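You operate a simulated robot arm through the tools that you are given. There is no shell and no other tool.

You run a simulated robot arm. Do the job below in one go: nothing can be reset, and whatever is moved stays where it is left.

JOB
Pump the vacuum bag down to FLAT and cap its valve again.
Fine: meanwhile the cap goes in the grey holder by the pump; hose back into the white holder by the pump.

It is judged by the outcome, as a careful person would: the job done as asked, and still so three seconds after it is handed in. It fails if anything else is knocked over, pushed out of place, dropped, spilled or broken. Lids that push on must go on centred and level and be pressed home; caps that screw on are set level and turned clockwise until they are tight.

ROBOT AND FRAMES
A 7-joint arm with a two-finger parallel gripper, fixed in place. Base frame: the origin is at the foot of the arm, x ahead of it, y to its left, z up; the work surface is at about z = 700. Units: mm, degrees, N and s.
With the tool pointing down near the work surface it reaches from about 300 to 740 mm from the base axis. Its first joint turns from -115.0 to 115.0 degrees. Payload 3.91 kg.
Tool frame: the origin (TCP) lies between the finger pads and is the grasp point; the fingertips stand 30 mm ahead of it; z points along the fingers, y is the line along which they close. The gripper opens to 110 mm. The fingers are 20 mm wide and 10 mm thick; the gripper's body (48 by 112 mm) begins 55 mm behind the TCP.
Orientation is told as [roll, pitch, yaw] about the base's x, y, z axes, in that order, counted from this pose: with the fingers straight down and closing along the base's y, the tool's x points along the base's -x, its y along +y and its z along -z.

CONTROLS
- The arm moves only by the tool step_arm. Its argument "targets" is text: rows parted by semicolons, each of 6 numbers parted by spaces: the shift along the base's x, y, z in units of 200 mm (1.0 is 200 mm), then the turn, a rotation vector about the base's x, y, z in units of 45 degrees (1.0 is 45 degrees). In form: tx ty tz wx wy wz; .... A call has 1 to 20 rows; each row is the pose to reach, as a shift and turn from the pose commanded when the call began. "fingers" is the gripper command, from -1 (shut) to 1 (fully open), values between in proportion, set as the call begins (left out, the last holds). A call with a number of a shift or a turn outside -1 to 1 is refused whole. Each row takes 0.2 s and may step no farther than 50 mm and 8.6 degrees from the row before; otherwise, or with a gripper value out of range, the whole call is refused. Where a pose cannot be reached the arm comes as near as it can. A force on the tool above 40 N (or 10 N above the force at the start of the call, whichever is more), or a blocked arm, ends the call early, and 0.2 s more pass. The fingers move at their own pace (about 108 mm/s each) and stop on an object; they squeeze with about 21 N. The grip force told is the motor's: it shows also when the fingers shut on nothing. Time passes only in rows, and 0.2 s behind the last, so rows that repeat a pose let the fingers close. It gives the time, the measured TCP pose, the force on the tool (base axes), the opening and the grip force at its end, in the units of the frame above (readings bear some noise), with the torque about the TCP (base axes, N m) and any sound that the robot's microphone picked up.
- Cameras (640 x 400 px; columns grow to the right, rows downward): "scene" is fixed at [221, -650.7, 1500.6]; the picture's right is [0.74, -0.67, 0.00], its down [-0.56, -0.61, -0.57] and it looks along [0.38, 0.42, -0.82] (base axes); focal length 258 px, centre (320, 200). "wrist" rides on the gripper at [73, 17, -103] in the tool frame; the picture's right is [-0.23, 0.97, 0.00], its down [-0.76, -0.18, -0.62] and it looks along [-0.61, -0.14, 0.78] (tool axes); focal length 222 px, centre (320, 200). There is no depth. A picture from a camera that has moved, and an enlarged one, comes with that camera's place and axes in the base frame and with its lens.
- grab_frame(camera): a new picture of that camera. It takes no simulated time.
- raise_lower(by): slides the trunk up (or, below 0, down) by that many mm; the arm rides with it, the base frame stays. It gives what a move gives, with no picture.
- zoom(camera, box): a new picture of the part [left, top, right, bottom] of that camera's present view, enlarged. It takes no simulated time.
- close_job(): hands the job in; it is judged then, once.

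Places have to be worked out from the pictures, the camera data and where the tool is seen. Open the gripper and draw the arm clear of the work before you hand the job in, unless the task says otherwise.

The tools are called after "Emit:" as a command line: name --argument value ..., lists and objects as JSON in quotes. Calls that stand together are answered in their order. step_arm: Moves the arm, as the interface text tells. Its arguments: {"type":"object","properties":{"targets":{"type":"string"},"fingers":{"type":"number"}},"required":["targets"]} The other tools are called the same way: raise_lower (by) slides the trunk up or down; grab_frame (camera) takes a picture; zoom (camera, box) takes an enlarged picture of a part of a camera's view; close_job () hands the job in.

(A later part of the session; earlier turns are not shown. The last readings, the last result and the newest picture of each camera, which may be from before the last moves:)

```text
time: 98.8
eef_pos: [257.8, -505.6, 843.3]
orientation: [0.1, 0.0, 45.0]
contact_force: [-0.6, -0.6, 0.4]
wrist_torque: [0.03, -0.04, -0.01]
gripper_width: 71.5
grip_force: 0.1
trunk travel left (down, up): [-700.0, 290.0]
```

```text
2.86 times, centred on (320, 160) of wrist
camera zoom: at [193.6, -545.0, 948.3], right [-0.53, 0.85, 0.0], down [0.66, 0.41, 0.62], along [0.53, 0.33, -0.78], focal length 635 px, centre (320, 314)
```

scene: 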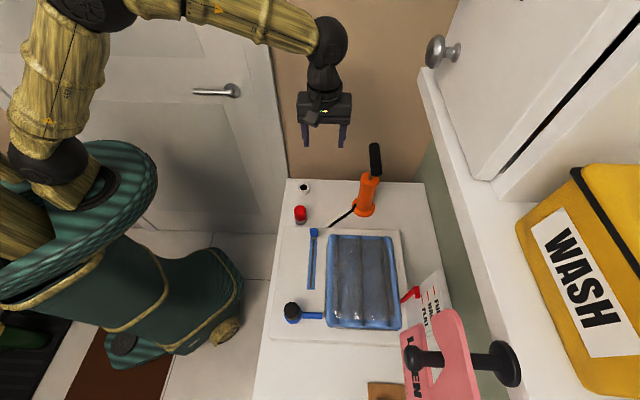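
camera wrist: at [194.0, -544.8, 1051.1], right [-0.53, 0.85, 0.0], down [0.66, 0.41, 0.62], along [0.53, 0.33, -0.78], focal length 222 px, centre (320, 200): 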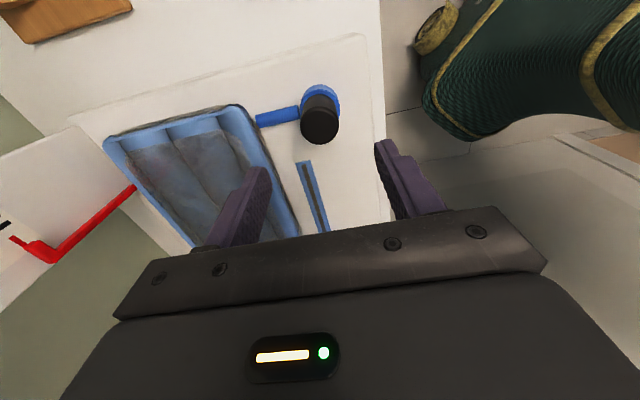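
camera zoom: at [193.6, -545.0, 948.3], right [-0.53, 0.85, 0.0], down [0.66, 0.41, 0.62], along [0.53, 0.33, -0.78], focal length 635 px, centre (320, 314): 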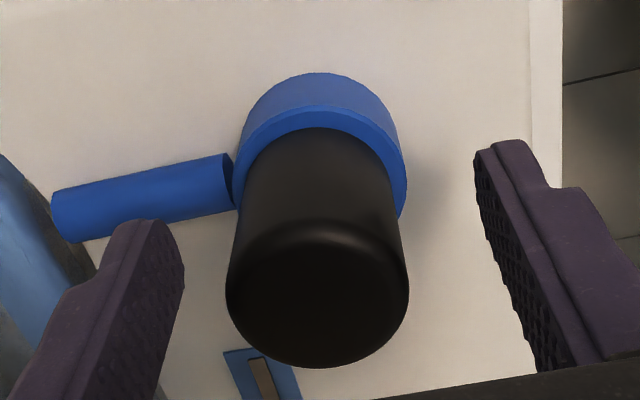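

The nozzle is centred between the fingers. I close and then lift straight up.

Emit:
step_arm --targets "0 0 0 0 0 0; 0 0 0 0 0 0; 0 0 0 0 0 0" --fingers -1

Emit:
step_arm --targets "0 0 0.02 0 0 0; 0 0 0.05 0 0 0; 0 0 0.1 0 0 0; 0 0 0.2 0 0 0; 0 0 0.35 0 0 0; 0 0 0.53 0 0 0; 0 0 0.53 0 0 0"

Emit:
grab_frame --camera "wrist"

Emit:
zoom --camera "scene" --box '[390, 260, 470, 340]'

```text
time: 99.6
eef_pos: [258.0, -506.3, 843.9]
orientation: [-0.1, 0.0, 45.0]
contact_force: [2.6, -2.1, -0.2]
wrist_torque: [-0.06, -0.05, 0.0]
gripper_width: 35.1
grip_force: 21.4
trunk travel left (down, up): [-700.0, 290.0]
```

```text
time: 101.2
eef_pos: [257.0, -506.1, 949.7]
orientation: [0.1, -0.1, 44.9]
contact_force: [-0.5, -0.1, -0.6]
wrist_torque: [0.01, -0.01, 0.01]
gripper_width: 34.6
grip_force: 21.0
trunk travel left (down, up): [-700.0, 290.0]
```

```text
taken
camera wrist: at [193.1, -545.3, 1055.1], right [-0.53, 0.85, 0.0], down [0.66, 0.41, 0.62], along [0.53, 0.33, -0.78], focal length 222 px, centre (320, 200)
```

wrist: 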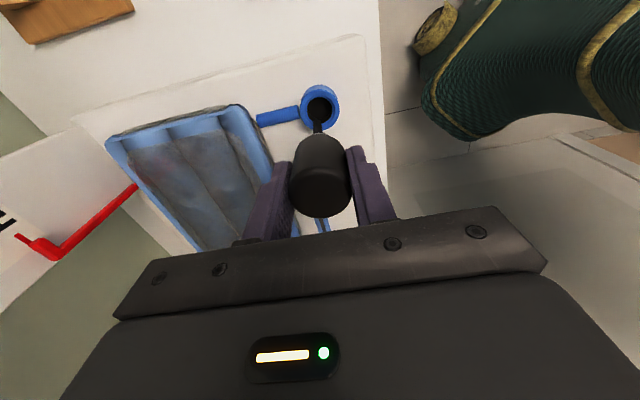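

```text
5.00 times, centred on (430, 300) of scene
camera zoom: at [221.0, -650.7, 1500.6], right [0.74, -0.67, 0.0], down [-0.56, -0.61, -0.57], along [0.38, 0.42, -0.82], focal length 1289 px, centre (-230, -300)
```

zoom: 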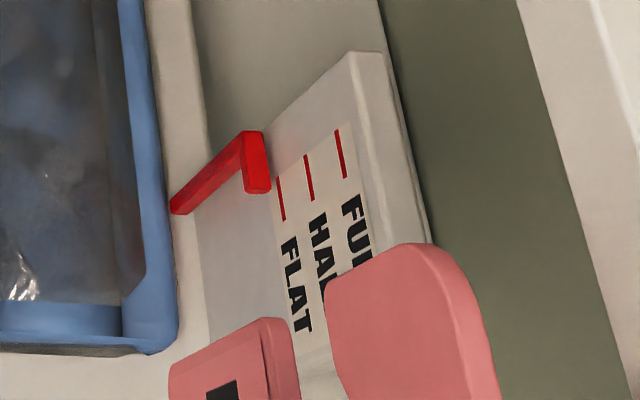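

The gauge stays at FLAT with the hose off. I carry the nozzle back toward the white holder.

Emit:
step_arm --targets "0.15 0.16 0 0 0 0; 0.3 0.32 0 0 0 0; 0.45 0.48 0 0 0 0; 0.6 0.64 0 0 0 0; 0.75 0.8 0 0 0 0; 0.8 0.85 0 0 0 0"

Emit:
step_arm --targets "0.15 0.16 0 0 0 0; 0.3 0.32 0 0 0 0; 0.45 0.48 0 0 0 0; 0.6 0.64 0 0 0 0; 0.74 0.79 0 0 0 0; 0.784 0.8345 -0.1 0 0 0; 0.784 0.8345 -0.3 0 0 0; 0.784 0.8345 -0.5 0 0 0; 0.784 0.8345 -0.5 0 0 0"

Emit:
zoom --camera "wrist" --box '[240, 60, 400, 180]'

Emit:
zoom --camera "scene" --box '[275, 130, 355, 210]'

```text
time: 102.6
eef_pos: [418.8, -336.4, 951.2]
orientation: [0.1, 0.0, 45.0]
contact_force: [0.0, 0.9, 0.5]
wrist_torque: [0.02, 0.02, -0.03]
gripper_width: 35.2
grip_force: 21.5
trunk travel left (down, up): [-700.0, 290.0]
```

```text
time: 104.6
eef_pos: [575.5, -170.6, 848.2]
orientation: [0.0, 0.0, 45.0]
contact_force: [-0.8, 0.9, 0.1]
wrist_torque: [0.02, 0.02, 0.0]
gripper_width: 34.8
grip_force: 21.2
trunk travel left (down, up): [-700.0, 290.0]
```

```text
3.33 times, centred on (320, 120) of wrist
camera zoom: at [510.7, -208.9, 954.1], right [-0.53, 0.85, 0.0], down [0.66, 0.41, 0.62], along [0.53, 0.33, -0.78], focal length 740 px, centre (320, 467)
```

zoom: 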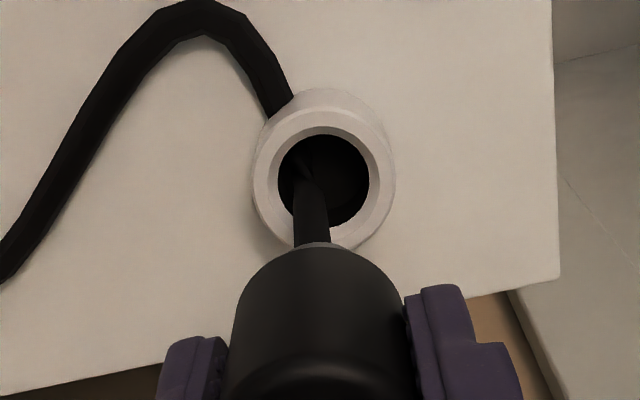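

```text
5.00 times, centred on (315, 170) of scene
camera zoom: at [221.0, -650.7, 1500.6], right [0.74, -0.67, 0.0], down [-0.56, -0.61, -0.57], along [0.38, 0.42, -0.82], focal length 1289 px, centre (345, 350)
```

zoom: 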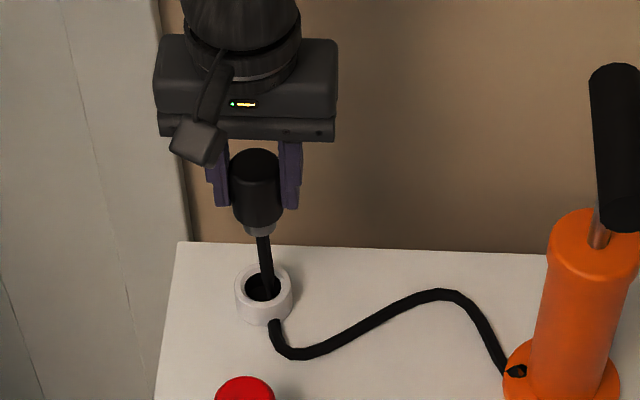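

The bore sits under the nozzle with the same small bias as at the valve, where it seated well. I lower to z≈785 and check from both cameras.

Emit:
step_arm --targets "-0.0015 0.0025 -0.1 0 0 0; -0.0015 0.0025 -0.2 0 0 0; -0.0015 0.0025 -0.31 0 0 0; -0.0015 0.0025 -0.31 0 0 0"

Emit:
zoom --camera "wrist" --box '[240, 70, 400, 190]'

Emit:
zoom --camera "scene" --box '[285, 160, 325, 200]'

```text
time: 105.6
eef_pos: [575.0, -167.1, 788.3]
orientation: [0.0, 0.0, 45.0]
contact_force: [-0.5, 0.0, -0.9]
wrist_torque: [0.01, 0.0, -0.02]
gripper_width: 35.0
grip_force: 21.2
trunk travel left (down, up): [-700.0, 290.0]
```

```text
3.33 times, centred on (320, 130) of wrist
camera zoom: at [510.7, -207.0, 893.4], right [-0.53, 0.85, 0.0], down [0.66, 0.41, 0.62], along [0.53, 0.33, -0.78], focal length 740 px, centre (320, 433)
```

zoom: 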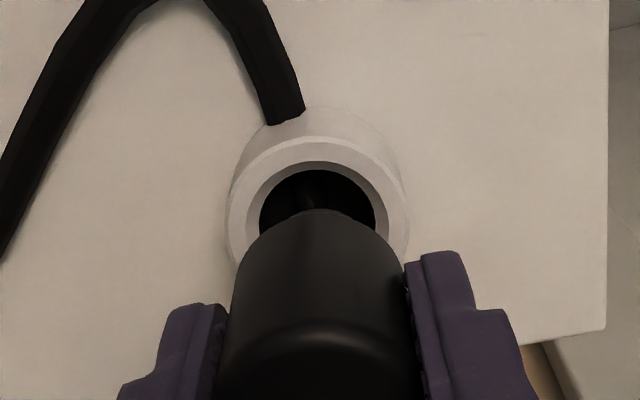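

```text
10.00 times, centred on (305, 180) of scene
camera zoom: at [221.0, -650.7, 1500.6], right [0.74, -0.67, 0.0], down [-0.56, -0.61, -0.57], along [0.38, 0.42, -0.82], focal length 2579 px, centre (470, 400)
```

zoom: 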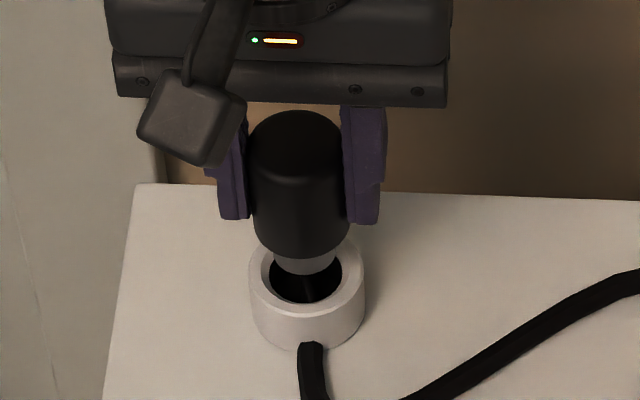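

Comparing with the pick-up pose and this view, the nozzle should go back about 1.4 mm in both -x and -y. I apply that and lower into the bore in small steps.

Emit:
step_arm --targets "-0.0068 -0.0068 0 0 0 0; -0.0068 -0.0068 -0.03 0 0 0; -0.0068 -0.0068 -0.06 0 0 0; -0.0068 -0.0068 -0.08 0 0 0; -0.0068 -0.0068 -0.08 0 0 0"

Emit:
zoom --camera "wrist" --box '[240, 70, 400, 190]'

Emit:
zoom --camera "scene" --box '[285, 160, 325, 200]'

```text
time: 106.8
eef_pos: [572.8, -171.1, 770.8]
orientation: [0.0, 0.0, 45.1]
contact_force: [-0.5, -0.6, -1.0]
wrist_torque: [-0.01, -0.02, -0.05]
gripper_width: 34.9
grip_force: 20.3
trunk travel left (down, up): [-700.0, 290.0]
```

```text
3.33 times, centred on (320, 130) of wrist
camera zoom: at [509.2, -209.3, 875.8], right [-0.53, 0.85, 0.0], down [0.66, 0.41, 0.62], along [0.53, 0.33, -0.78], focal length 740 px, centre (320, 433)
```

zoom: 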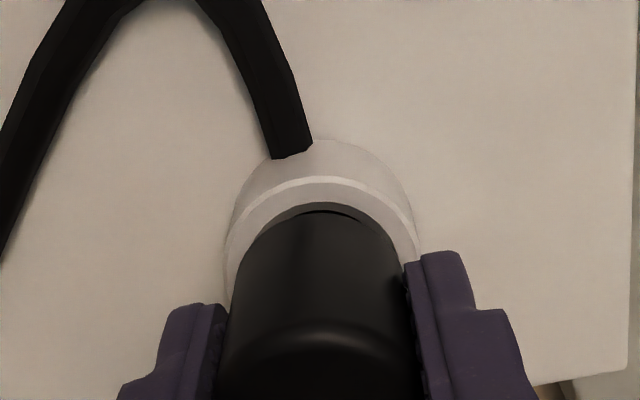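

```text
10.00 times, centred on (305, 180) of scene
camera zoom: at [221.0, -650.7, 1500.6], right [0.74, -0.67, 0.0], down [-0.56, -0.61, -0.57], along [0.38, 0.42, -0.82], focal length 2579 px, centre (470, 400)
```

zoom: 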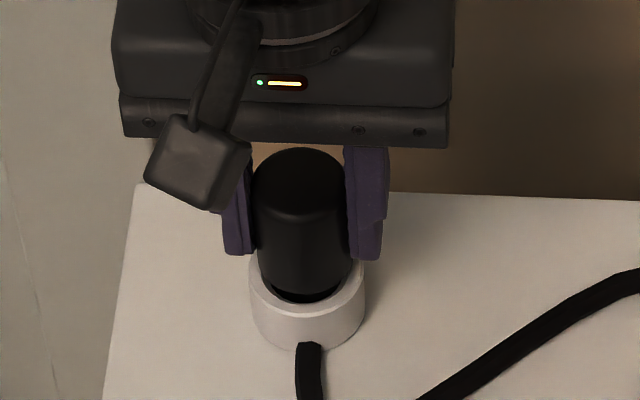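

The plug is going in with no contact force. I lower on to the seat in small steps.

Emit:
step_arm --targets "0 0 -0.01 0 0 0; 0 0 -0.02 0 0 0; 0 0 -0.03 0 0 0; 0 0 -0.04 0 0 0; 0 0 -0.045 0 0 0; 0 0 -0.045 0 0 0"

Emit:
zoom --camera "wrist" --box '[240, 70, 400, 190]'

Emit:
zoom --camera "scene" --box '[285, 160, 325, 200]'

```text
time: 108.2
eef_pos: [573.5, -169.9, 763.9]
orientation: [-0.2, 0.0, 45.0]
contact_force: [-3.9, 3.0, 19.2]
wrist_torque: [0.31, 0.31, 0.0]
gripper_width: 35.0
grip_force: 21.2
trunk travel left (down, up): [-700.0, 290.0]
```

```text
3.33 times, centred on (320, 130) of wrist
camera zoom: at [509.2, -209.0, 868.2], right [-0.53, 0.85, 0.0], down [0.66, 0.41, 0.63], along [0.53, 0.33, -0.78], focal length 740 px, centre (320, 433)
```

zoom: 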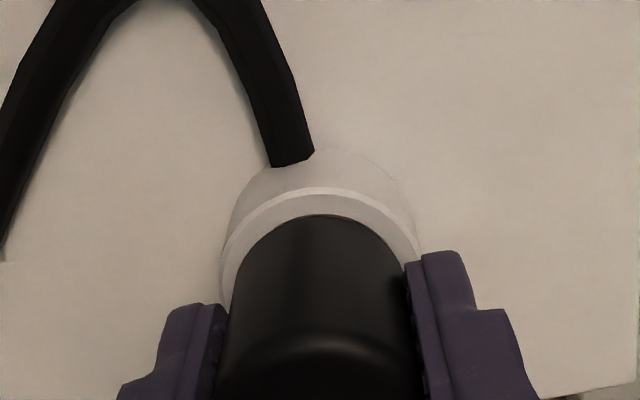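

```text
10.00 times, centred on (305, 180) of scene
camera zoom: at [221.0, -650.7, 1500.6], right [0.74, -0.67, 0.0], down [-0.56, -0.61, -0.57], along [0.38, 0.42, -0.82], focal length 2579 px, centre (470, 400)
```

zoom: 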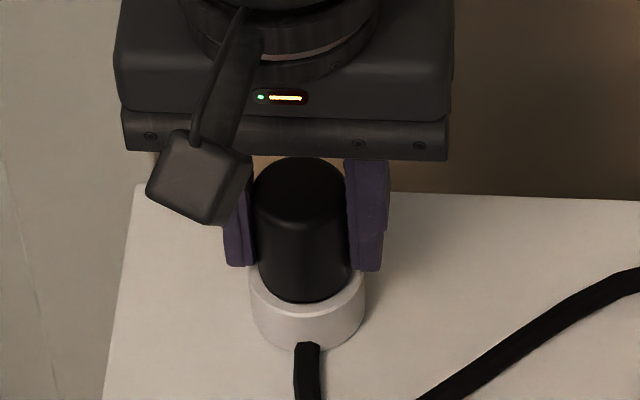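

The nozzle is seated in the white holder with 19 N of contact. I ease off, release, and rise clear.

Emit:
step_arm --targets "0 0 0.008 0 0 0; 0 0 0.008 0 0 0"

Emit:
step_arm --targets "0 0 0 0 0 0; 0 0 0 0 0 0; 0 0 0.1 0 0 0; 0 0 0.3 0 0 0; 0 0 0.5 0 0 0; 0 0 0.7 0 0 0; 0 0 0.7 0 0 0" --fingers 0.2

Emit:
zoom --camera "scene" --box '[275, 160, 355, 230]'

Emit:
zoom --camera "scene" --box '[390, 260, 470, 340]'

```text
time: 108.8
eef_pos: [573.7, -170.4, 764.0]
orientation: [-0.1, 0.0, 45.1]
contact_force: [-0.1, 3.5, 8.3]
wrist_torque: [0.28, 0.04, -0.05]
gripper_width: 35.2
grip_force: 21.0
trunk travel left (down, up): [-700.0, 290.0]
```

```text
time: 110.4
eef_pos: [574.1, -171.6, 902.5]
orientation: [0.1, 0.0, 45.0]
contact_force: [0.3, 0.7, -0.4]
wrist_torque: [-0.01, 0.0, -0.01]
gripper_width: 66.0
grip_force: 0.0
trunk travel left (down, up): [-700.0, 290.0]
```

```text
5.71 times, centred on (315, 195) of scene
camera zoom: at [221.0, -650.7, 1500.6], right [0.74, -0.67, 0.0], down [-0.56, -0.61, -0.57], along [0.38, 0.42, -0.82], focal length 1474 px, centre (349, 229)
```

zoom: 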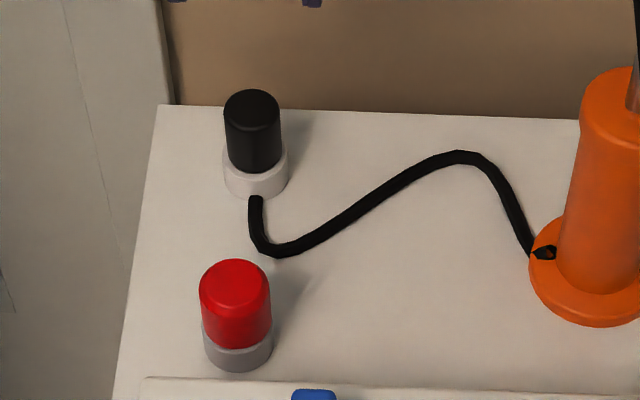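

```text
5.00 times, centred on (430, 300) of scene
camera zoom: at [221.0, -650.7, 1500.6], right [0.74, -0.67, 0.0], down [-0.56, -0.61, -0.57], along [0.38, 0.42, -0.82], focal length 1289 px, centre (-230, -300)
```

zoom: 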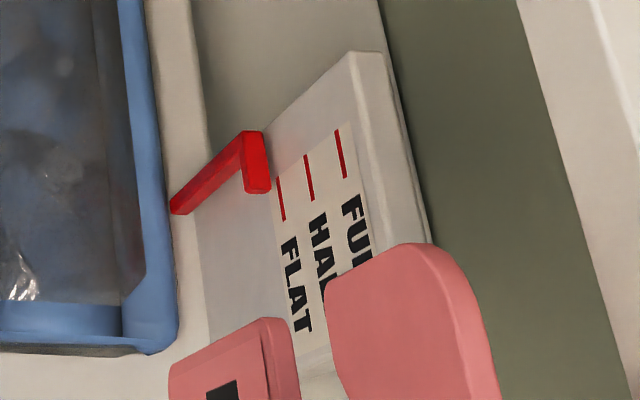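

The hose is home and the gauge still reads FLAT. Next I move above the cap in the grey holder.

Emit:
step_arm --targets "-0.15 -0.15 0 0 0 0; -0.3 -0.3 0 0 0 0; -0.4555 -0.4535 0 0 0 0; -0.4555 -0.4535 -0.2 0 0 0; -0.4555 -0.4535 -0.35 0 0 0; -0.4555 -0.4535 -0.35 0 0 0"

Emit:
zoom --camera "wrist" --box '[200, 50, 440, 230]'

```text
time: 111.8
eef_pos: [482.7, -260.8, 834.0]
orientation: [-0.1, 0.1, 44.9]
contact_force: [0.4, 0.1, -0.1]
wrist_torque: [0.03, 0.01, 0.02]
gripper_width: 66.1
grip_force: 0.1
trunk travel left (down, up): [-700.0, 290.0]
```

```text
2.22 times, centred on (320, 140) of wrist
camera zoom: at [418.8, -300.7, 938.1], right [-0.53, 0.85, 0.0], down [0.66, 0.41, 0.62], along [0.53, 0.33, -0.78], focal length 494 px, centre (320, 333)
```

zoom: 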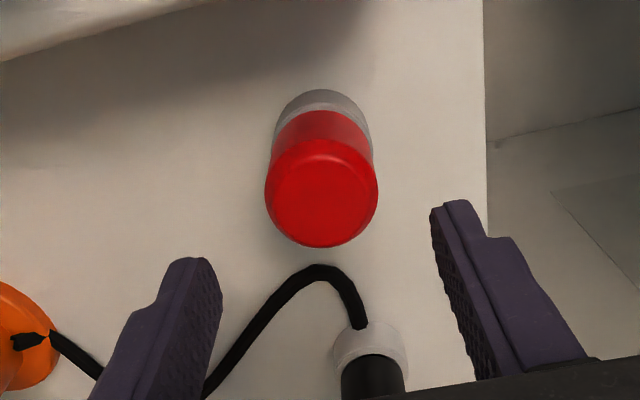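

The cap is centred under the tool. I lower to z≈763 and grip.

Emit:
step_arm --targets "0 0 -0.15 0 0 0; 0 0 -0.28 0 0 0; 0 0 -0.35 0 0 0; 0 0 -0.35 0 0 0"

Emit:
zoom --camera "wrist" --box '[220, 80, 420, 240]'

Emit:
step_arm --targets "0 0 0 0 0 0; 0 0 0 0 0 0; 0 0 0 0 0 0" --fingers -1

```text
time: 112.8
eef_pos: [482.9, -261.0, 764.6]
orientation: [0.0, 0.1, 45.0]
contact_force: [-0.2, 0.7, -0.7]
wrist_torque: [-0.01, 0.0, 0.01]
gripper_width: 66.0
grip_force: 0.1
trunk travel left (down, up): [-700.0, 290.0]
```

```text
2.50 times, centred on (320, 160) of wrist
camera zoom: at [419.4, -299.8, 869.3], right [-0.53, 0.85, 0.0], down [0.66, 0.41, 0.62], along [0.53, 0.33, -0.78], focal length 555 px, centre (320, 300)
```

zoom: 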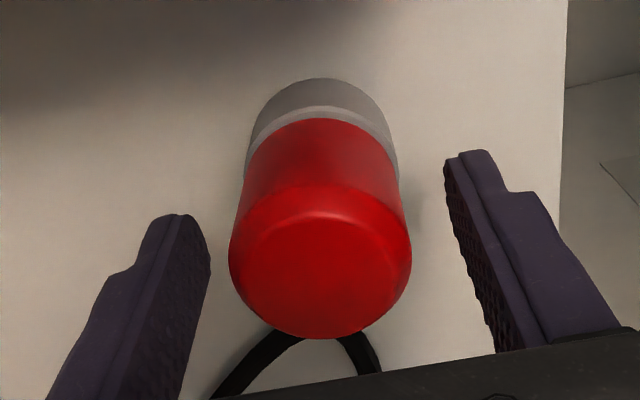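

```text
time: 113.6
eef_pos: [482.2, -260.8, 763.3]
orientation: [0.1, 0.0, 45.0]
contact_force: [-1.0, 2.1, 0.0]
wrist_torque: [0.33, 0.25, 0.03]
gripper_width: 41.2
grip_force: 21.2
trunk travel left (down, up): [-700.0, 290.0]
```

The cap is gripped at 41 mm. I lift it straight out and carry it to above the valve.

Emit:
step_arm --targets "0 0 0.03 0 0 0; 0 0 0.1 0 0 0; 0 0 0.25 0 0 0; 0 0 0.45 0 0 0; 0 0 0.65 0 0 0; 0 0 0.85 0 0 0; -0.12 -0.13 1 0 0 0; -0.27 -0.29 1 0 0 0; -0.42 -0.45 1 0 0 0; -0.57 -0.62 1 0 0 0; -0.57 -0.62 1 0 0 0"

Emit:
step_arm --targets "-0.12 -0.13 0 0 0 0; -0.27 -0.29 0 0 0 0; -0.42 -0.46 0 0 0 0; -0.555 -0.6 0 0 0 0; -0.555 -0.6 0 0 0 0.18; -0.555 -0.6 0 0 0 0.36; -0.555 -0.6 0 0 0 0.54; -0.555 -0.6 0 0 0 0.72; -0.555 -0.6 0 0 0 0.9; -0.555 -0.6 0 0 0 1; -0.555 -0.6 0 0 0 1"

Emit:
grab_frame --camera "wrist"

Emit:
grab_frame --camera "scene"

```text
time: 116.0
eef_pos: [368.7, -384.7, 966.2]
orientation: [0.1, 0.0, 45.0]
contact_force: [-0.4, -0.2, -1.0]
wrist_torque: [0.02, -0.01, 0.02]
gripper_width: 40.6
grip_force: 21.2
trunk travel left (down, up): [-700.0, 290.0]
```

```text
time: 118.4
eef_pos: [256.6, -505.2, 963.8]
orientation: [0.0, -0.1, 90.1]
contact_force: [0.5, -0.8, -0.6]
wrist_torque: [0.01, -0.02, 0.01]
gripper_width: 40.9
grip_force: 21.1
trunk travel left (down, up): [-700.0, 290.0]
```

```text
taken
camera wrist: at [240.0, -577.6, 1068.6], right [-0.97, 0.23, 0.0], down [0.18, 0.76, 0.62], along [0.14, 0.61, -0.78], focal length 222 px, centre (320, 200)
```

wrist: 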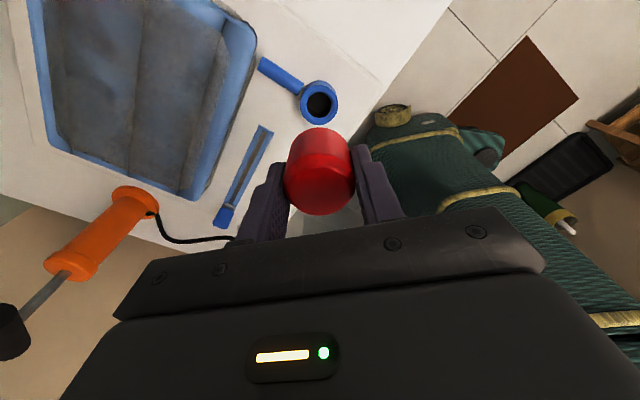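

```text
taken
```

scene: 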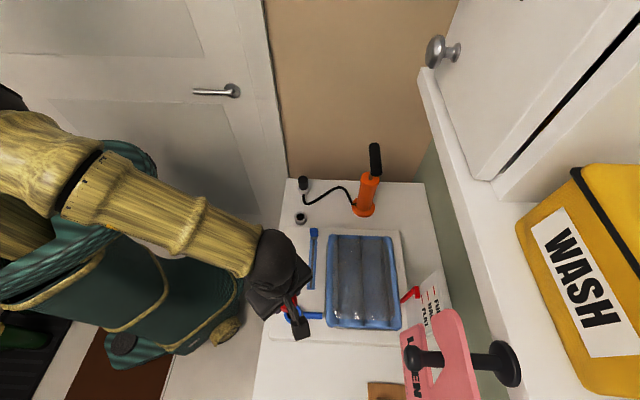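

I'm above the valve at yaw +90. I zoom to measure the valve bore against the tool axis.

Emit:
zoom --camera "wrist" --box '[240, 60, 400, 180]'

Emit:
zoom --camera "wrist" --box '[260, 110, 400, 230]'

```text
3.33 times, centred on (320, 120) of wrist
camera zoom: at [240.0, -577.6, 1068.6], right [-0.97, 0.23, 0.0], down [0.18, 0.76, 0.62], along [0.14, 0.61, -0.78], focal length 740 px, centre (320, 467)
```

zoom: 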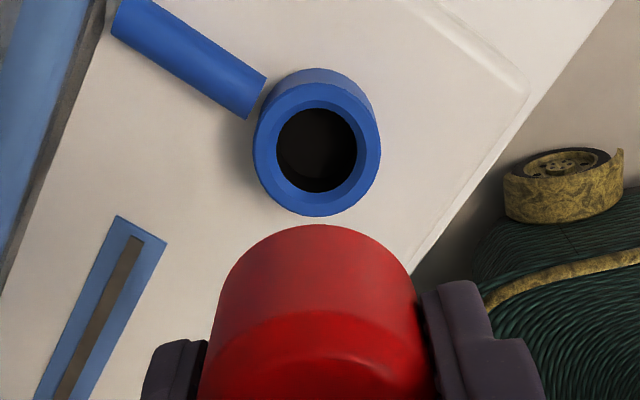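

```text
3.33 times, centred on (330, 170) of wrist
camera zoom: at [240.0, -577.6, 1068.6], right [-0.97, 0.23, 0.0], down [0.18, 0.76, 0.62], along [0.14, 0.61, -0.78], focal length 740 px, centre (287, 300)
```

zoom: 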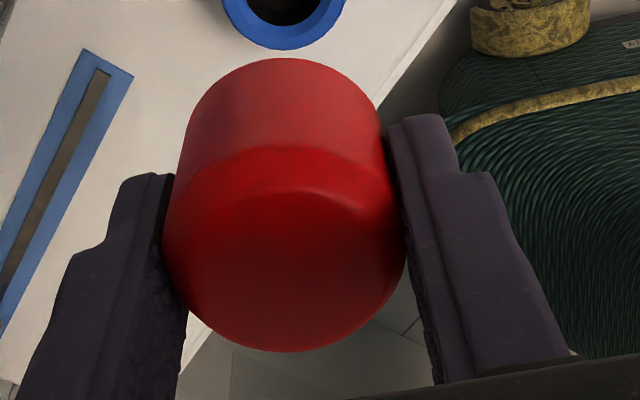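

The bore is within about 1 mm; I correct by (+0.9,+1.0) mm and lower to z≈870 for a check.

Emit:
step_arm --targets "0.0045 0.005 -0.15 0 0 0; 0.0045 0.005 -0.3 0 0 0; 0.0045 0.005 -0.42 0 0 0; 0.0045 0.005 -0.47 0 0 0; 0.0045 0.005 -0.47 0 0 0"

Emit:
zoom --camera "wrist" --box '[240, 70, 400, 190]'

Emit:
zoom --camera "scene" --box '[265, 285, 325, 330]'

```text
time: 119.6
eef_pos: [257.9, -504.2, 870.7]
orientation: [0.1, -0.1, 90.0]
contact_force: [0.4, 0.0, 0.4]
wrist_torque: [0.01, 0.0, 0.03]
gripper_width: 40.7
grip_force: 21.3
trunk travel left (down, up): [-700.0, 290.0]
```

```text
3.33 times, centred on (320, 130) of wrist
camera zoom: at [240.2, -576.4, 974.1], right [-0.97, 0.23, 0.0], down [0.18, 0.76, 0.62], along [0.14, 0.61, -0.78], focal length 740 px, centre (320, 433)
```

zoom: 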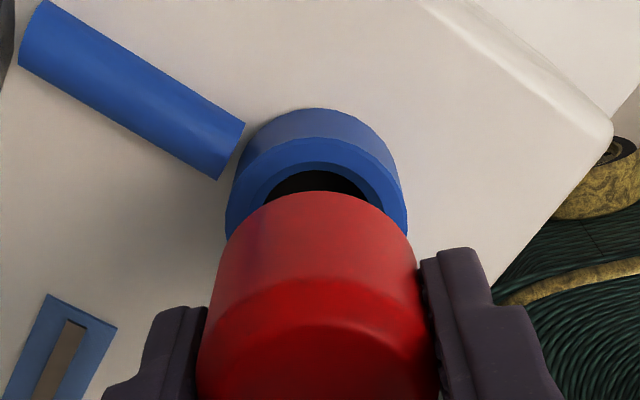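

```text
8.89 times, centred on (295, 308) of scene
camera zoom: at [221.0, -650.7, 1500.6], right [0.74, -0.67, 0.0], down [-0.56, -0.61, -0.57], along [0.38, 0.42, -0.82], focal length 2292 px, centre (542, -756)
```

zoom: 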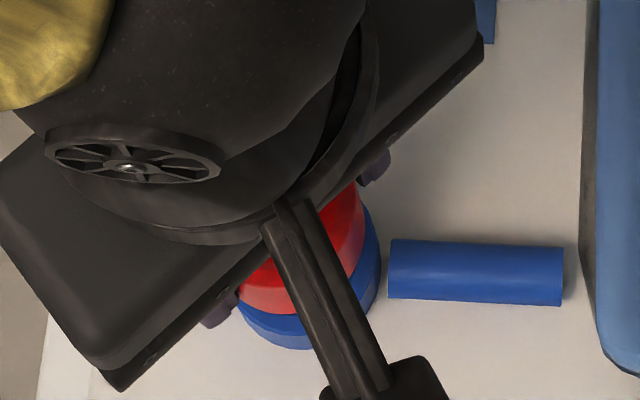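

The cap is nearly concentric. I apply a small correction (+0.8,-0.5) and lower in small steps toward contact.

Emit:
step_arm --targets "0.004 -0.0025 -0.03 0 0 0; 0.004 -0.0025 -0.06 0 0 0; 0.004 -0.0025 -0.08 0 0 0; 0.004 -0.0025 -0.08 0 0 0"

Emit:
zoom --camera "wrist" --box '[240, 70, 400, 190]'

Emit:
step_arm --targets "0 0 -0.01 0 0 0; 0 0 -0.02 0 0 0; 0 0 -0.03 0 0 0; 0 0 -0.03 0 0 0"

Emit:
zoom --camera "wrist" --box '[240, 70, 400, 190]'

```text
time: 120.6
eef_pos: [258.2, -503.9, 854.2]
orientation: [0.1, -0.1, 90.0]
contact_force: [-0.4, 0.6, -0.6]
wrist_torque: [-0.03, 0.0, -0.02]
gripper_width: 40.8
grip_force: 20.9
trunk travel left (down, up): [-700.0, 290.0]
```

```text
3.33 times, centred on (320, 130) of wrist
camera zoom: at [241.5, -576.6, 958.7], right [-0.97, 0.23, 0.0], down [0.18, 0.76, 0.62], along [0.14, 0.61, -0.78], focal length 740 px, centre (320, 433)
```

zoom: 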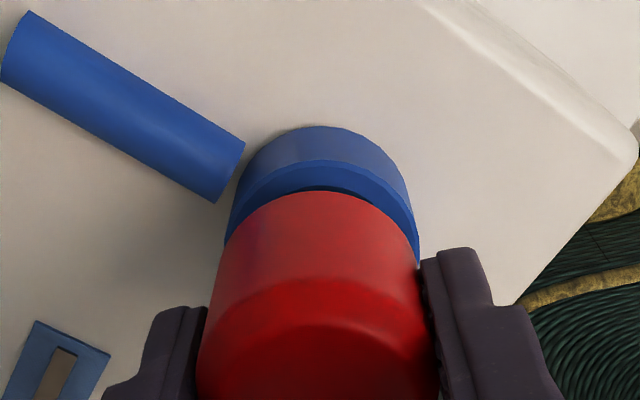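

```text
time: 121.6
eef_pos: [259.5, -504.7, 848.2]
orientation: [0.1, -0.1, 89.9]
contact_force: [0.1, -1.1, -0.1]
wrist_torque: [0.01, 0.02, -0.01]
gripper_width: 40.7
grip_force: 20.7
trunk travel left (down, up): [-700.0, 290.0]
```

```text
3.33 times, centred on (320, 130) of wrist
camera zoom: at [241.7, -577.2, 952.6], right [-0.97, 0.23, 0.0], down [0.18, 0.76, 0.62], along [0.14, 0.61, -0.78], focal length 740 px, centre (320, 433)
```

zoom: 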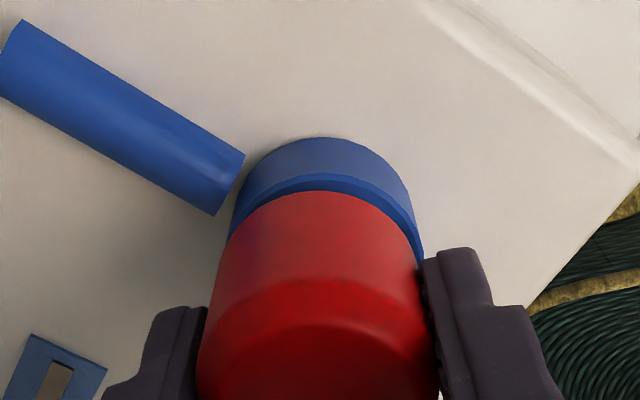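

The camera shows I drifted about 1 mm too far in +x. I correct back and continue lowering to contact.

Emit:
step_arm --targets "-0.0055 0.002 0 0 0 0; -0.0055 0.002 -0.008 0 0 0; -0.0055 0.002 -0.016 0 0 0; -0.0055 0.002 -0.016 0 0 0"

Emit:
zoom --camera "wrist" --box '[240, 70, 400, 190]'

```text
time: 122.6
eef_pos: [258.4, -503.2, 844.6]
orientation: [0.0, -0.1, 90.0]
contact_force: [-0.1, -0.6, -0.5]
wrist_torque: [-0.01, 0.03, 0.01]
gripper_width: 40.6
grip_force: 21.4
trunk travel left (down, up): [-700.0, 290.0]
```

```text
3.33 times, centred on (320, 130) of wrist
camera zoom: at [240.3, -576.2, 949.3], right [-0.97, 0.23, 0.0], down [0.18, 0.76, 0.62], along [0.14, 0.61, -0.78], focal length 740 px, centre (320, 433)
```

zoom: 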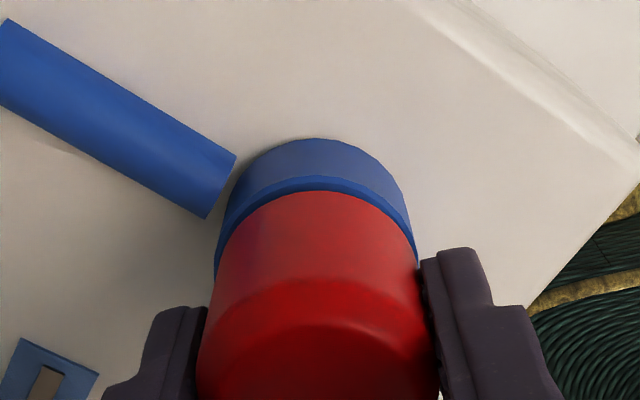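

Now concentric within about 0.5 mm. I lower in 1.5 mm steps to contact.

Emit:
step_arm --targets "0.002 -0.001 -0.008 0 0 0; 0.002 -0.001 -0.016 0 0 0; 0.002 -0.001 -0.024 0 0 0; 0.002 -0.001 -0.024 0 0 0"

Emit:
zoom --camera "wrist" --box '[240, 70, 400, 190]'

```text
time: 123.6
eef_pos: [257.9, -505.1, 843.1]
orientation: [-0.1, 0.1, 89.9]
contact_force: [-2.6, -1.8, 20.0]
wrist_torque: [-0.06, 0.39, 0.02]
gripper_width: 41.4
grip_force: 21.5
trunk travel left (down, up): [-700.0, 290.0]
```

```text
3.33 times, centred on (320, 130) of wrist
camera zoom: at [240.3, -576.0, 946.9], right [-0.97, 0.23, 0.0], down [0.18, 0.76, 0.62], along [0.14, 0.6, -0.78], focal length 740 px, centre (320, 433)
```

zoom: 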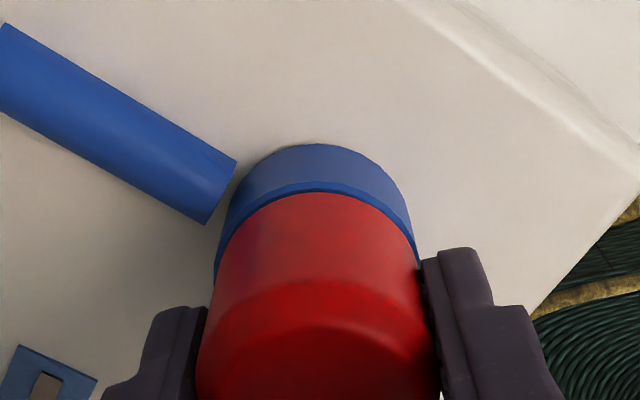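

Contact at 20 N with the cap level on the valve. I ease the pressure slightly and turn clockwise 45°, watching torque.

Emit:
step_arm --targets "0 0 0.003 0 0 0; 0 0 0.003 0 0 -0.15; 0 0 0.003 0 0 -0.3; 0 0 0.003 0 0 -0.45; 0 0 0.003 0 0 -0.6; 0 0 0.003 0 0 -0.75; 0 0 0.003 0 0 -0.9; 0 0 0.003 0 0 -1; 0 0 0.003 0 0 -1"

Emit:
zoom --camera "wrist" --box '[240, 70, 400, 190]'

```text
time: 125.6
eef_pos: [259.7, -504.6, 840.8]
orientation: [0.0, 0.0, 44.8]
contact_force: [5.5, -1.8, 0.0]
wrist_torque: [-0.02, -0.08, 0.27]
gripper_width: 40.6
grip_force: 20.8
trunk travel left (down, up): [-700.0, 290.0]
```

```text
3.33 times, centred on (320, 130) of wrist
camera zoom: at [195.0, -543.5, 945.7], right [-0.53, 0.85, 0.0], down [0.66, 0.41, 0.62], along [0.53, 0.33, -0.78], focal length 740 px, centre (320, 433)
```

zoom: 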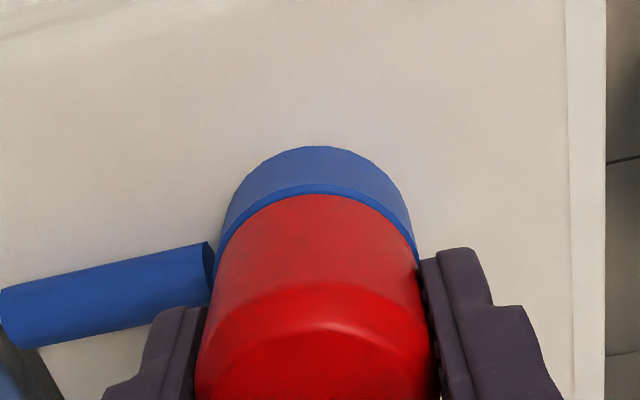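

The vertical force went to zero and the torque is a steady 0.27 N·m, as when unscrewing, so the thread seems engaged. I keep turning clockwise.

Emit:
step_arm --targets "0 0 -0.002 0 0 -0.15; 0 0 -0.002 0 0 -0.3; 0 0 -0.002 0 0 -0.45; 0 0 -0.004 0 0 -0.6; 0 0 -0.004 0 0 -0.75; 0 0 -0.004 0 0 -0.9; 0 0 -0.004 0 0 -1; 0 0 -0.004 0 0 -1"

Emit:
step_arm --targets "0 0 -0.002 0 0 -0.15; 0 0 -0.002 0 0 -0.3; 0 0 -0.002 0 0 -0.45; 0 0 -0.004 0 0 -0.6; 0 0 -0.004 0 0 -0.75; 0 0 -0.004 0 0 -0.9; 0 0 -0.004 0 0 -1; 0 0 -0.004 0 0 -1"

Emit:
zoom --camera "wrist" --box '[240, 70, 400, 190]'

```text
time: 127.4
eef_pos: [258.9, -505.1, 839.7]
orientation: [0.0, 0.0, -0.1]
contact_force: [2.9, -9.9, 1.2]
wrist_torque: [-0.25, -0.05, 0.09]
gripper_width: 40.4
grip_force: 20.8
trunk travel left (down, up): [-700.0, 290.0]
```

```text
time: 129.2
eef_pos: [259.1, -505.5, 838.8]
orientation: [-0.1, 0.0, -45.1]
contact_force: [-5.1, -10.1, -2.2]
wrist_torque: [-0.45, 0.24, 0.07]
gripper_width: 40.8
grip_force: 21.3
trunk travel left (down, up): [-700.0, 290.0]
```

```text
3.33 times, centred on (320, 130) of wrist
camera zoom: at [218.0, -441.8, 943.3], right [0.85, 0.53, 0.0], down [0.41, -0.67, 0.62], along [0.33, -0.53, -0.78], focal length 740 px, centre (320, 433)
```

zoom: 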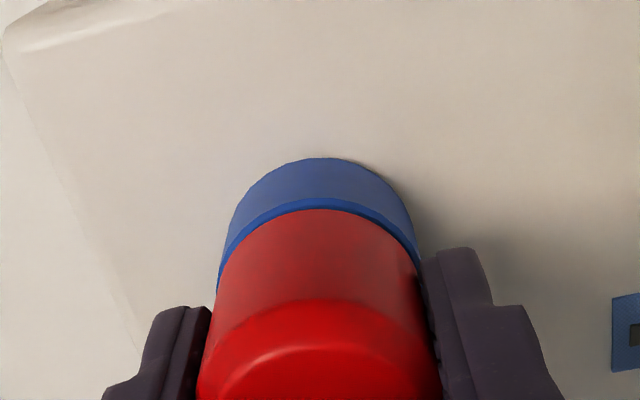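

I continue to -90 without lowering further.

Emit:
step_arm --targets "0 0 0.003 0 0 -0.15; 0 0 0.003 0 0 -0.3; 0 0 0.003 0 0 -0.45; 0 0 0.003 0 0 -0.6; 0 0 0.003 0 0 -0.75; 0 0 0.003 0 0 -0.9; 0 0 0.003 0 0 -1"

Emit:
zoom --camera "wrist" --box '[240, 70, 400, 190]'

```text
time: 130.8
eef_pos: [257.4, -504.0, 841.1]
orientation: [0.0, 0.1, -90.1]
contact_force: [-6.5, -1.8, 0.6]
wrist_torque: [-0.05, 0.07, 0.25]
gripper_width: 40.9
grip_force: 20.9
trunk travel left (down, up): [-700.0, 290.0]
```

```text
3.33 times, centred on (320, 130) of wrist
camera zoom: at [274.4, -431.2, 944.8], right [0.97, -0.23, 0.0], down [-0.18, -0.76, 0.62], along [-0.14, -0.61, -0.78], focal length 740 px, centre (320, 433)
```

zoom: 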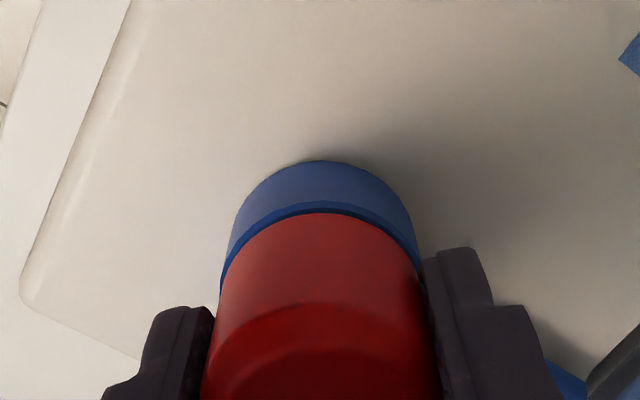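

180° clockwise are done with steady 0.25 N·m. To make sure it is tight, I open, rotate the hand back to +90, re-grip and turn clockwise again.

Emit:
step_arm --targets "0 0 0 0 0 0; 0 0 0.01 0 0 0; 0 0 0.01 0 0 0.18; 0 0 0.01 0 0 0.36; 0 0 0.01 0 0 0.54; 0 0 0.01 0 0 0.72; 0 0 0.01 0 0 0.9; 0 0 0.01 0 0 1" --fingers 0.15

Emit:
step_arm --targets "0 0 0 0 0 0.18; 0 0 0 0 0 0.36; 0 0 0 0 0 0.54; 0 0 0 0 0 0.72; 0 0 0 0 0 0.9; 0 0 0 0 0 1"

Emit:
zoom --camera "wrist" --box '[200, 70, 440, 220]'

Emit:
zoom --camera "scene" --box '[390, 260, 470, 340]'

```text
time: 132.6
eef_pos: [257.6, -503.7, 841.1]
orientation: [0.0, 0.1, -45.0]
contact_force: [-0.1, -0.9, -0.3]
wrist_torque: [0.03, -0.06, 0.01]
gripper_width: 63.2
grip_force: 0.0
trunk travel left (down, up): [-700.0, 290.0]
```

```text
time: 134.0
eef_pos: [257.8, -504.2, 842.3]
orientation: [0.0, 0.1, 0.2]
contact_force: [0.0, 0.0, 0.2]
wrist_torque: [-0.03, 0.03, 0.01]
gripper_width: 63.4
grip_force: 0.0
trunk travel left (down, up): [-700.0, 290.0]
```

```text
2.67 times, centred on (320, 145) of wrist
camera zoom: at [184.9, -487.8, 946.5], right [0.23, 0.97, 0.0], down [0.76, -0.18, 0.62], along [0.61, -0.14, -0.78], focal length 592 px, centre (320, 347)
```

zoom: 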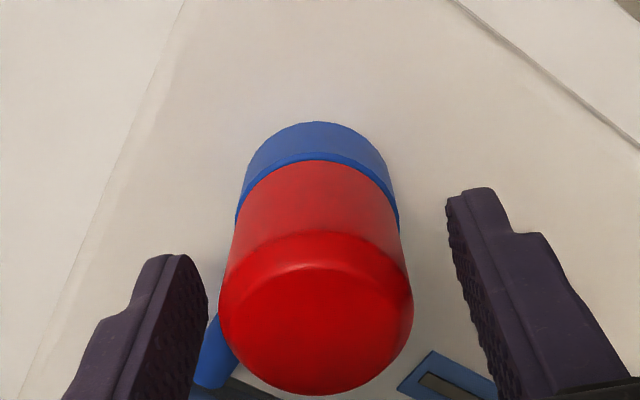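

```text
5.00 times, centred on (430, 300) of scene
camera zoom: at [221.0, -650.7, 1500.6], right [0.74, -0.67, 0.0], down [-0.56, -0.61, -0.57], along [0.38, 0.42, -0.82], focal length 1289 px, centre (-230, -300)
```

zoom: 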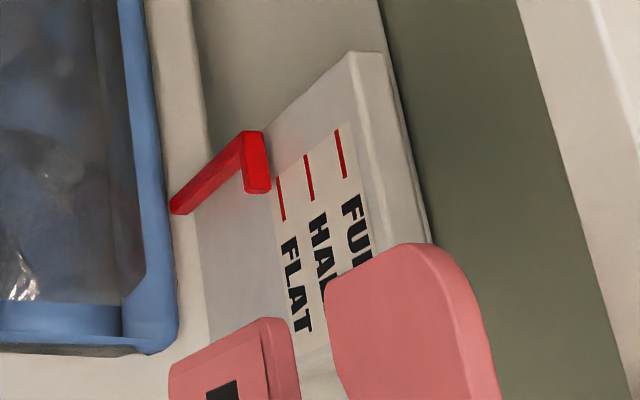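

The gauge holds at FLAT. The cap may sit a little higher than originally, so I go on to +90, re-grip and tighten further.

Emit:
step_arm --targets "0 0 0 0 0 0.18; 0 0 0 0 0 0.36; 0 0 0 0 0 0.54; 0 0 0 0 0 0.72; 0 0 0 0 0 0.9; 0 0 0 0 0 1; 0 0 0 0 0 1"

Emit:
step_arm --targets "0 0 0 0 0 0; 0 0 0 0 0 0; 0 0 0 0 0 0" --fingers -1

Emit:
step_arm --targets "0 0 -0.005 0 0 0; 0 0 -0.005 0 0 -0.12; 0 0 -0.005 0 0 -0.24; 0 0 -0.005 0 0 -0.36; 0 0 -0.005 0 0 -0.5"

```text
time: 135.6
eef_pos: [258.3, -505.0, 841.4]
orientation: [0.0, 0.0, 45.0]
contact_force: [0.5, 0.6, -0.1]
wrist_torque: [-0.02, 0.01, 0.02]
gripper_width: 63.1
grip_force: 0.0
trunk travel left (down, up): [-700.0, 290.0]
```

```text
time: 136.4
eef_pos: [257.7, -506.0, 842.0]
orientation: [0.0, 0.0, 45.0]
contact_force: [1.7, -2.6, 0.4]
wrist_torque: [-0.06, -0.08, 0.15]
gripper_width: 40.7
grip_force: 20.9
trunk travel left (down, up): [-700.0, 290.0]
```

```text
time: 137.6
eef_pos: [258.3, -505.0, 841.3]
orientation: [0.1, 0.0, 22.4]
contact_force: [6.5, -5.2, 2.5]
wrist_torque: [-0.16, -0.05, 0.48]
gripper_width: 40.6
grip_force: 20.9
trunk travel left (down, up): [-700.0, 290.0]
```

Torque is now 0.48 N·m, higher than before. I keep turning clockwise to see whether it stays up.

Emit:
step_arm --targets "0 0 0 0 0 -0.12; 0 0 0 0 0 -0.24; 0 0 0 0 0 -0.36; 0 0 0 0 0 -0.5"

Emit:
step_arm --targets "0 0 0 0 0 -0.12; 0 0 0 0 0 -0.24; 0 0 0 0 0 -0.36; 0 0 0 0 0 -0.5; 0 0 0 0 0 -0.65; 0 0 0 0 0 -0.8; 0 0 0 0 0 -1"

Emit:
step_arm --targets "0 0 0 0 0 -0.12; 0 0 0 0 0 -0.24; 0 0 0 0 0 -0.36; 0 0 0 0 0 -0.5; 0 0 0 0 0 -0.65; 0 0 0 0 0 -0.8; 0 0 0 0 0 -1"

Emit:
zoom --camera "wrist" --box '[200, 90, 440, 240]'

```text
time: 138.6
eef_pos: [258.9, -505.0, 841.0]
orientation: [0.0, 0.0, -0.2]
contact_force: [3.4, -8.4, 0.7]
wrist_torque: [-0.21, -0.1, 0.29]
gripper_width: 40.6
grip_force: 20.7
trunk travel left (down, up): [-700.0, 290.0]
```

```text
refused: row 7 steps farther than a row can; nothing moved
```

```text
refused: row 7 steps farther than a row can; nothing moved
```

```text
2.67 times, centred on (320, 165) of wrist
camera zoom: at [185.2, -488.2, 945.3], right [0.23, 0.97, 0.0], down [0.76, -0.18, 0.62], along [0.61, -0.14, -0.78], focal length 592 px, centre (320, 293)
```

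zoom: 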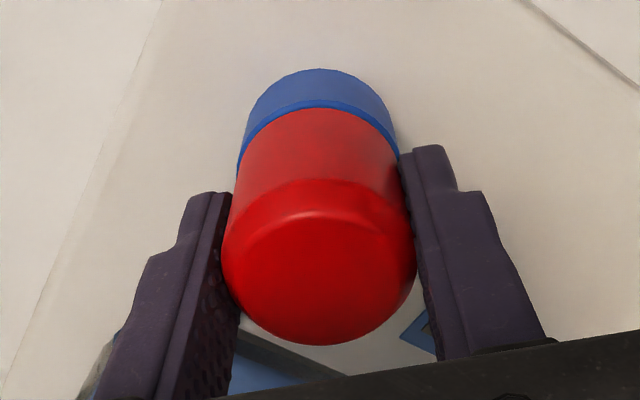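

The cap's height now equals its original screwed-down height (bottom at z≈807). I finish the turn to -45 and -90, then do a gentle 1.5 mm pull test.

Emit:
step_arm --targets "0 0 0 0 0 -0.15; 0 0 0 0 0 -0.3; 0 0 0 0 0 -0.45; 0 0 0 0 0 -0.6; 0 0 0 0 0 -0.75; 0 0 0 0 0 -0.9; 0 0 0 0 0 -1"

Emit:
step_arm --targets "0 0 0 0 0 -0.15; 0 0 0 0 0 -0.3; 0 0 0 0 0 -0.45; 0 0 0 0 0 -0.6; 0 0 0 0 0 -0.75; 0 0 0 0 0 -0.9; 0 0 0 0 0 -1"

Emit:
step_arm --targets "0 0 0.004 0 0 0; 0 0 0.0075 0 0 0; 0 0 0.0075 0 0 0"

Emit:
zoom --camera "wrist" --box '[200, 90, 440, 240]'

```text
time: 140.2
eef_pos: [257.4, -504.8, 840.7]
orientation: [-0.1, 0.0, -45.2]
contact_force: [-4.3, -9.9, 1.4]
wrist_torque: [-0.5, 0.25, 0.28]
gripper_width: 40.6
grip_force: 21.3
trunk travel left (down, up): [-700.0, 290.0]
```

```text
time: 141.8
eef_pos: [258.1, -504.7, 841.2]
orientation: [0.0, 0.0, -90.1]
contact_force: [-5.8, -1.6, -3.7]
wrist_torque: [-0.12, 0.35, 0.34]
gripper_width: 40.7
grip_force: 21.0
trunk travel left (down, up): [-700.0, 290.0]
```

```text
time: 142.6
eef_pos: [258.6, -503.0, 840.7]
orientation: [-0.1, 0.1, -90.0]
contact_force: [-4.2, 2.1, -12.5]
wrist_torque: [-0.01, -0.21, 0.0]
gripper_width: 40.9
grip_force: 21.1
trunk travel left (down, up): [-700.0, 290.0]
```

```text
2.67 times, centred on (320, 165) of wrist
camera zoom: at [274.4, -432.0, 946.1], right [0.97, -0.23, 0.0], down [-0.18, -0.76, 0.62], along [-0.14, -0.6, -0.78], focal length 592 px, centre (320, 293)
```

zoom: 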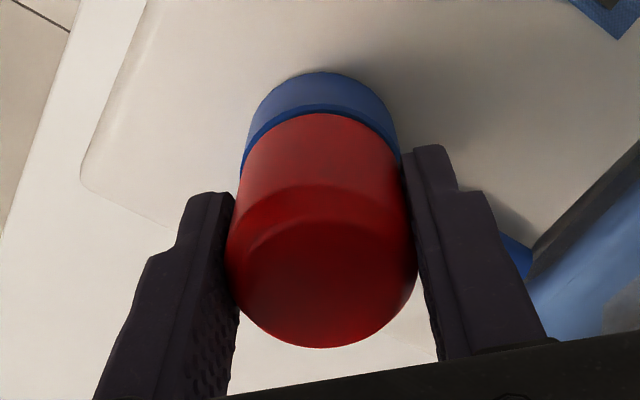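

The pull is resisted with 12.5 N, so the cap is threaded on, and the steady 0.3–0.5 N·m suggests the fingers are slipping on a tight cap. I do one more clockwise pass for certainty: open, rotate back, re-grip.

Emit:
step_arm --targets "0 0 -0.007 0 0 0; 0 0 -0.007 0 0 0"

Emit:
step_arm --targets "0 0 0 0 0 0; 0 0 0 0 0 0; 0 0 0 0 0 0.18; 0 0 0 0 0 0.36; 0 0 0 0 0 0.54; 0 0 0 0 0 0.72; 0 0 0 0 0 0.9; 0 0 0 0 0 1" --fingers 0.15

Emit:
step_arm --targets "0 0 0 0 0 0.18; 0 0 0 0 0 0.36; 0 0 0 0 0 0.54; 0 0 0 0 0 0.72; 0 0 0 0 0 0.9; 0 0 0 0 0 1; 0 0 0 0 0 1"

Emit:
step_arm --targets "0 0 0 0 0 0; 0 0 0 0 0 0; 0 0 0 0 0 0" --fingers -1

Emit:
step_arm --targets "0 0 0 0 0 -0.1; 0 0 0 0 0 -0.2; 0 0 0 0 0 -0.3"

Emit:
step_arm --targets "0 0 0 0 0 -0.15; 0 0 0 0 0 -0.3; 0 0 0 0 0 -0.45; 0 0 0 0 0 -0.6; 0 0 0 0 0 -0.75; 0 0 0 0 0 -0.9; 0 0 0 0 0 -1"

```text
time: 143.2
eef_pos: [257.6, -505.0, 841.5]
orientation: [0.0, 0.1, -90.1]
contact_force: [-4.6, 5.6, -4.4]
wrist_torque: [0.36, 0.27, 0.0]
gripper_width: 40.8
grip_force: 21.1
trunk travel left (down, up): [-700.0, 290.0]
```

```text
time: 145.0
eef_pos: [258.9, -505.9, 840.7]
orientation: [0.0, 0.0, -44.8]
contact_force: [-0.1, -0.1, 0.2]
wrist_torque: [0.02, 0.0, 0.02]
gripper_width: 63.1
grip_force: 0.0
trunk travel left (down, up): [-700.0, 290.0]
```

```text
time: 146.6
eef_pos: [258.5, -504.5, 840.2]
orientation: [0.0, 0.0, 0.1]
contact_force: [0.1, -0.5, 0.4]
wrist_torque: [-0.01, 0.02, 0.01]
gripper_width: 63.3
grip_force: 0.1
trunk travel left (down, up): [-700.0, 290.0]
```

```text
time: 147.4
eef_pos: [258.4, -505.8, 841.6]
orientation: [-0.1, 0.0, 0.0]
contact_force: [0.1, -7.1, -0.2]
wrist_torque: [-0.2, 0.0, -0.02]
gripper_width: 40.5
grip_force: 21.0
trunk travel left (down, up): [-700.0, 290.0]
```

```text
time: 148.2
eef_pos: [258.4, -505.0, 841.7]
orientation: [-0.1, 0.1, -13.7]
contact_force: [1.7, -9.4, 0.0]
wrist_torque: [-0.49, -0.07, 0.37]
gripper_width: 41.3
grip_force: 20.8
trunk travel left (down, up): [-700.0, 290.0]
```

```text
time: 149.8
eef_pos: [257.2, -505.1, 840.3]
orientation: [0.0, -0.2, -58.6]
contact_force: [-3.9, -7.9, 1.1]
wrist_torque: [-0.07, 0.07, 0.49]
gripper_width: 40.6
grip_force: 20.9
trunk travel left (down, up): [-700.0, 290.0]
```

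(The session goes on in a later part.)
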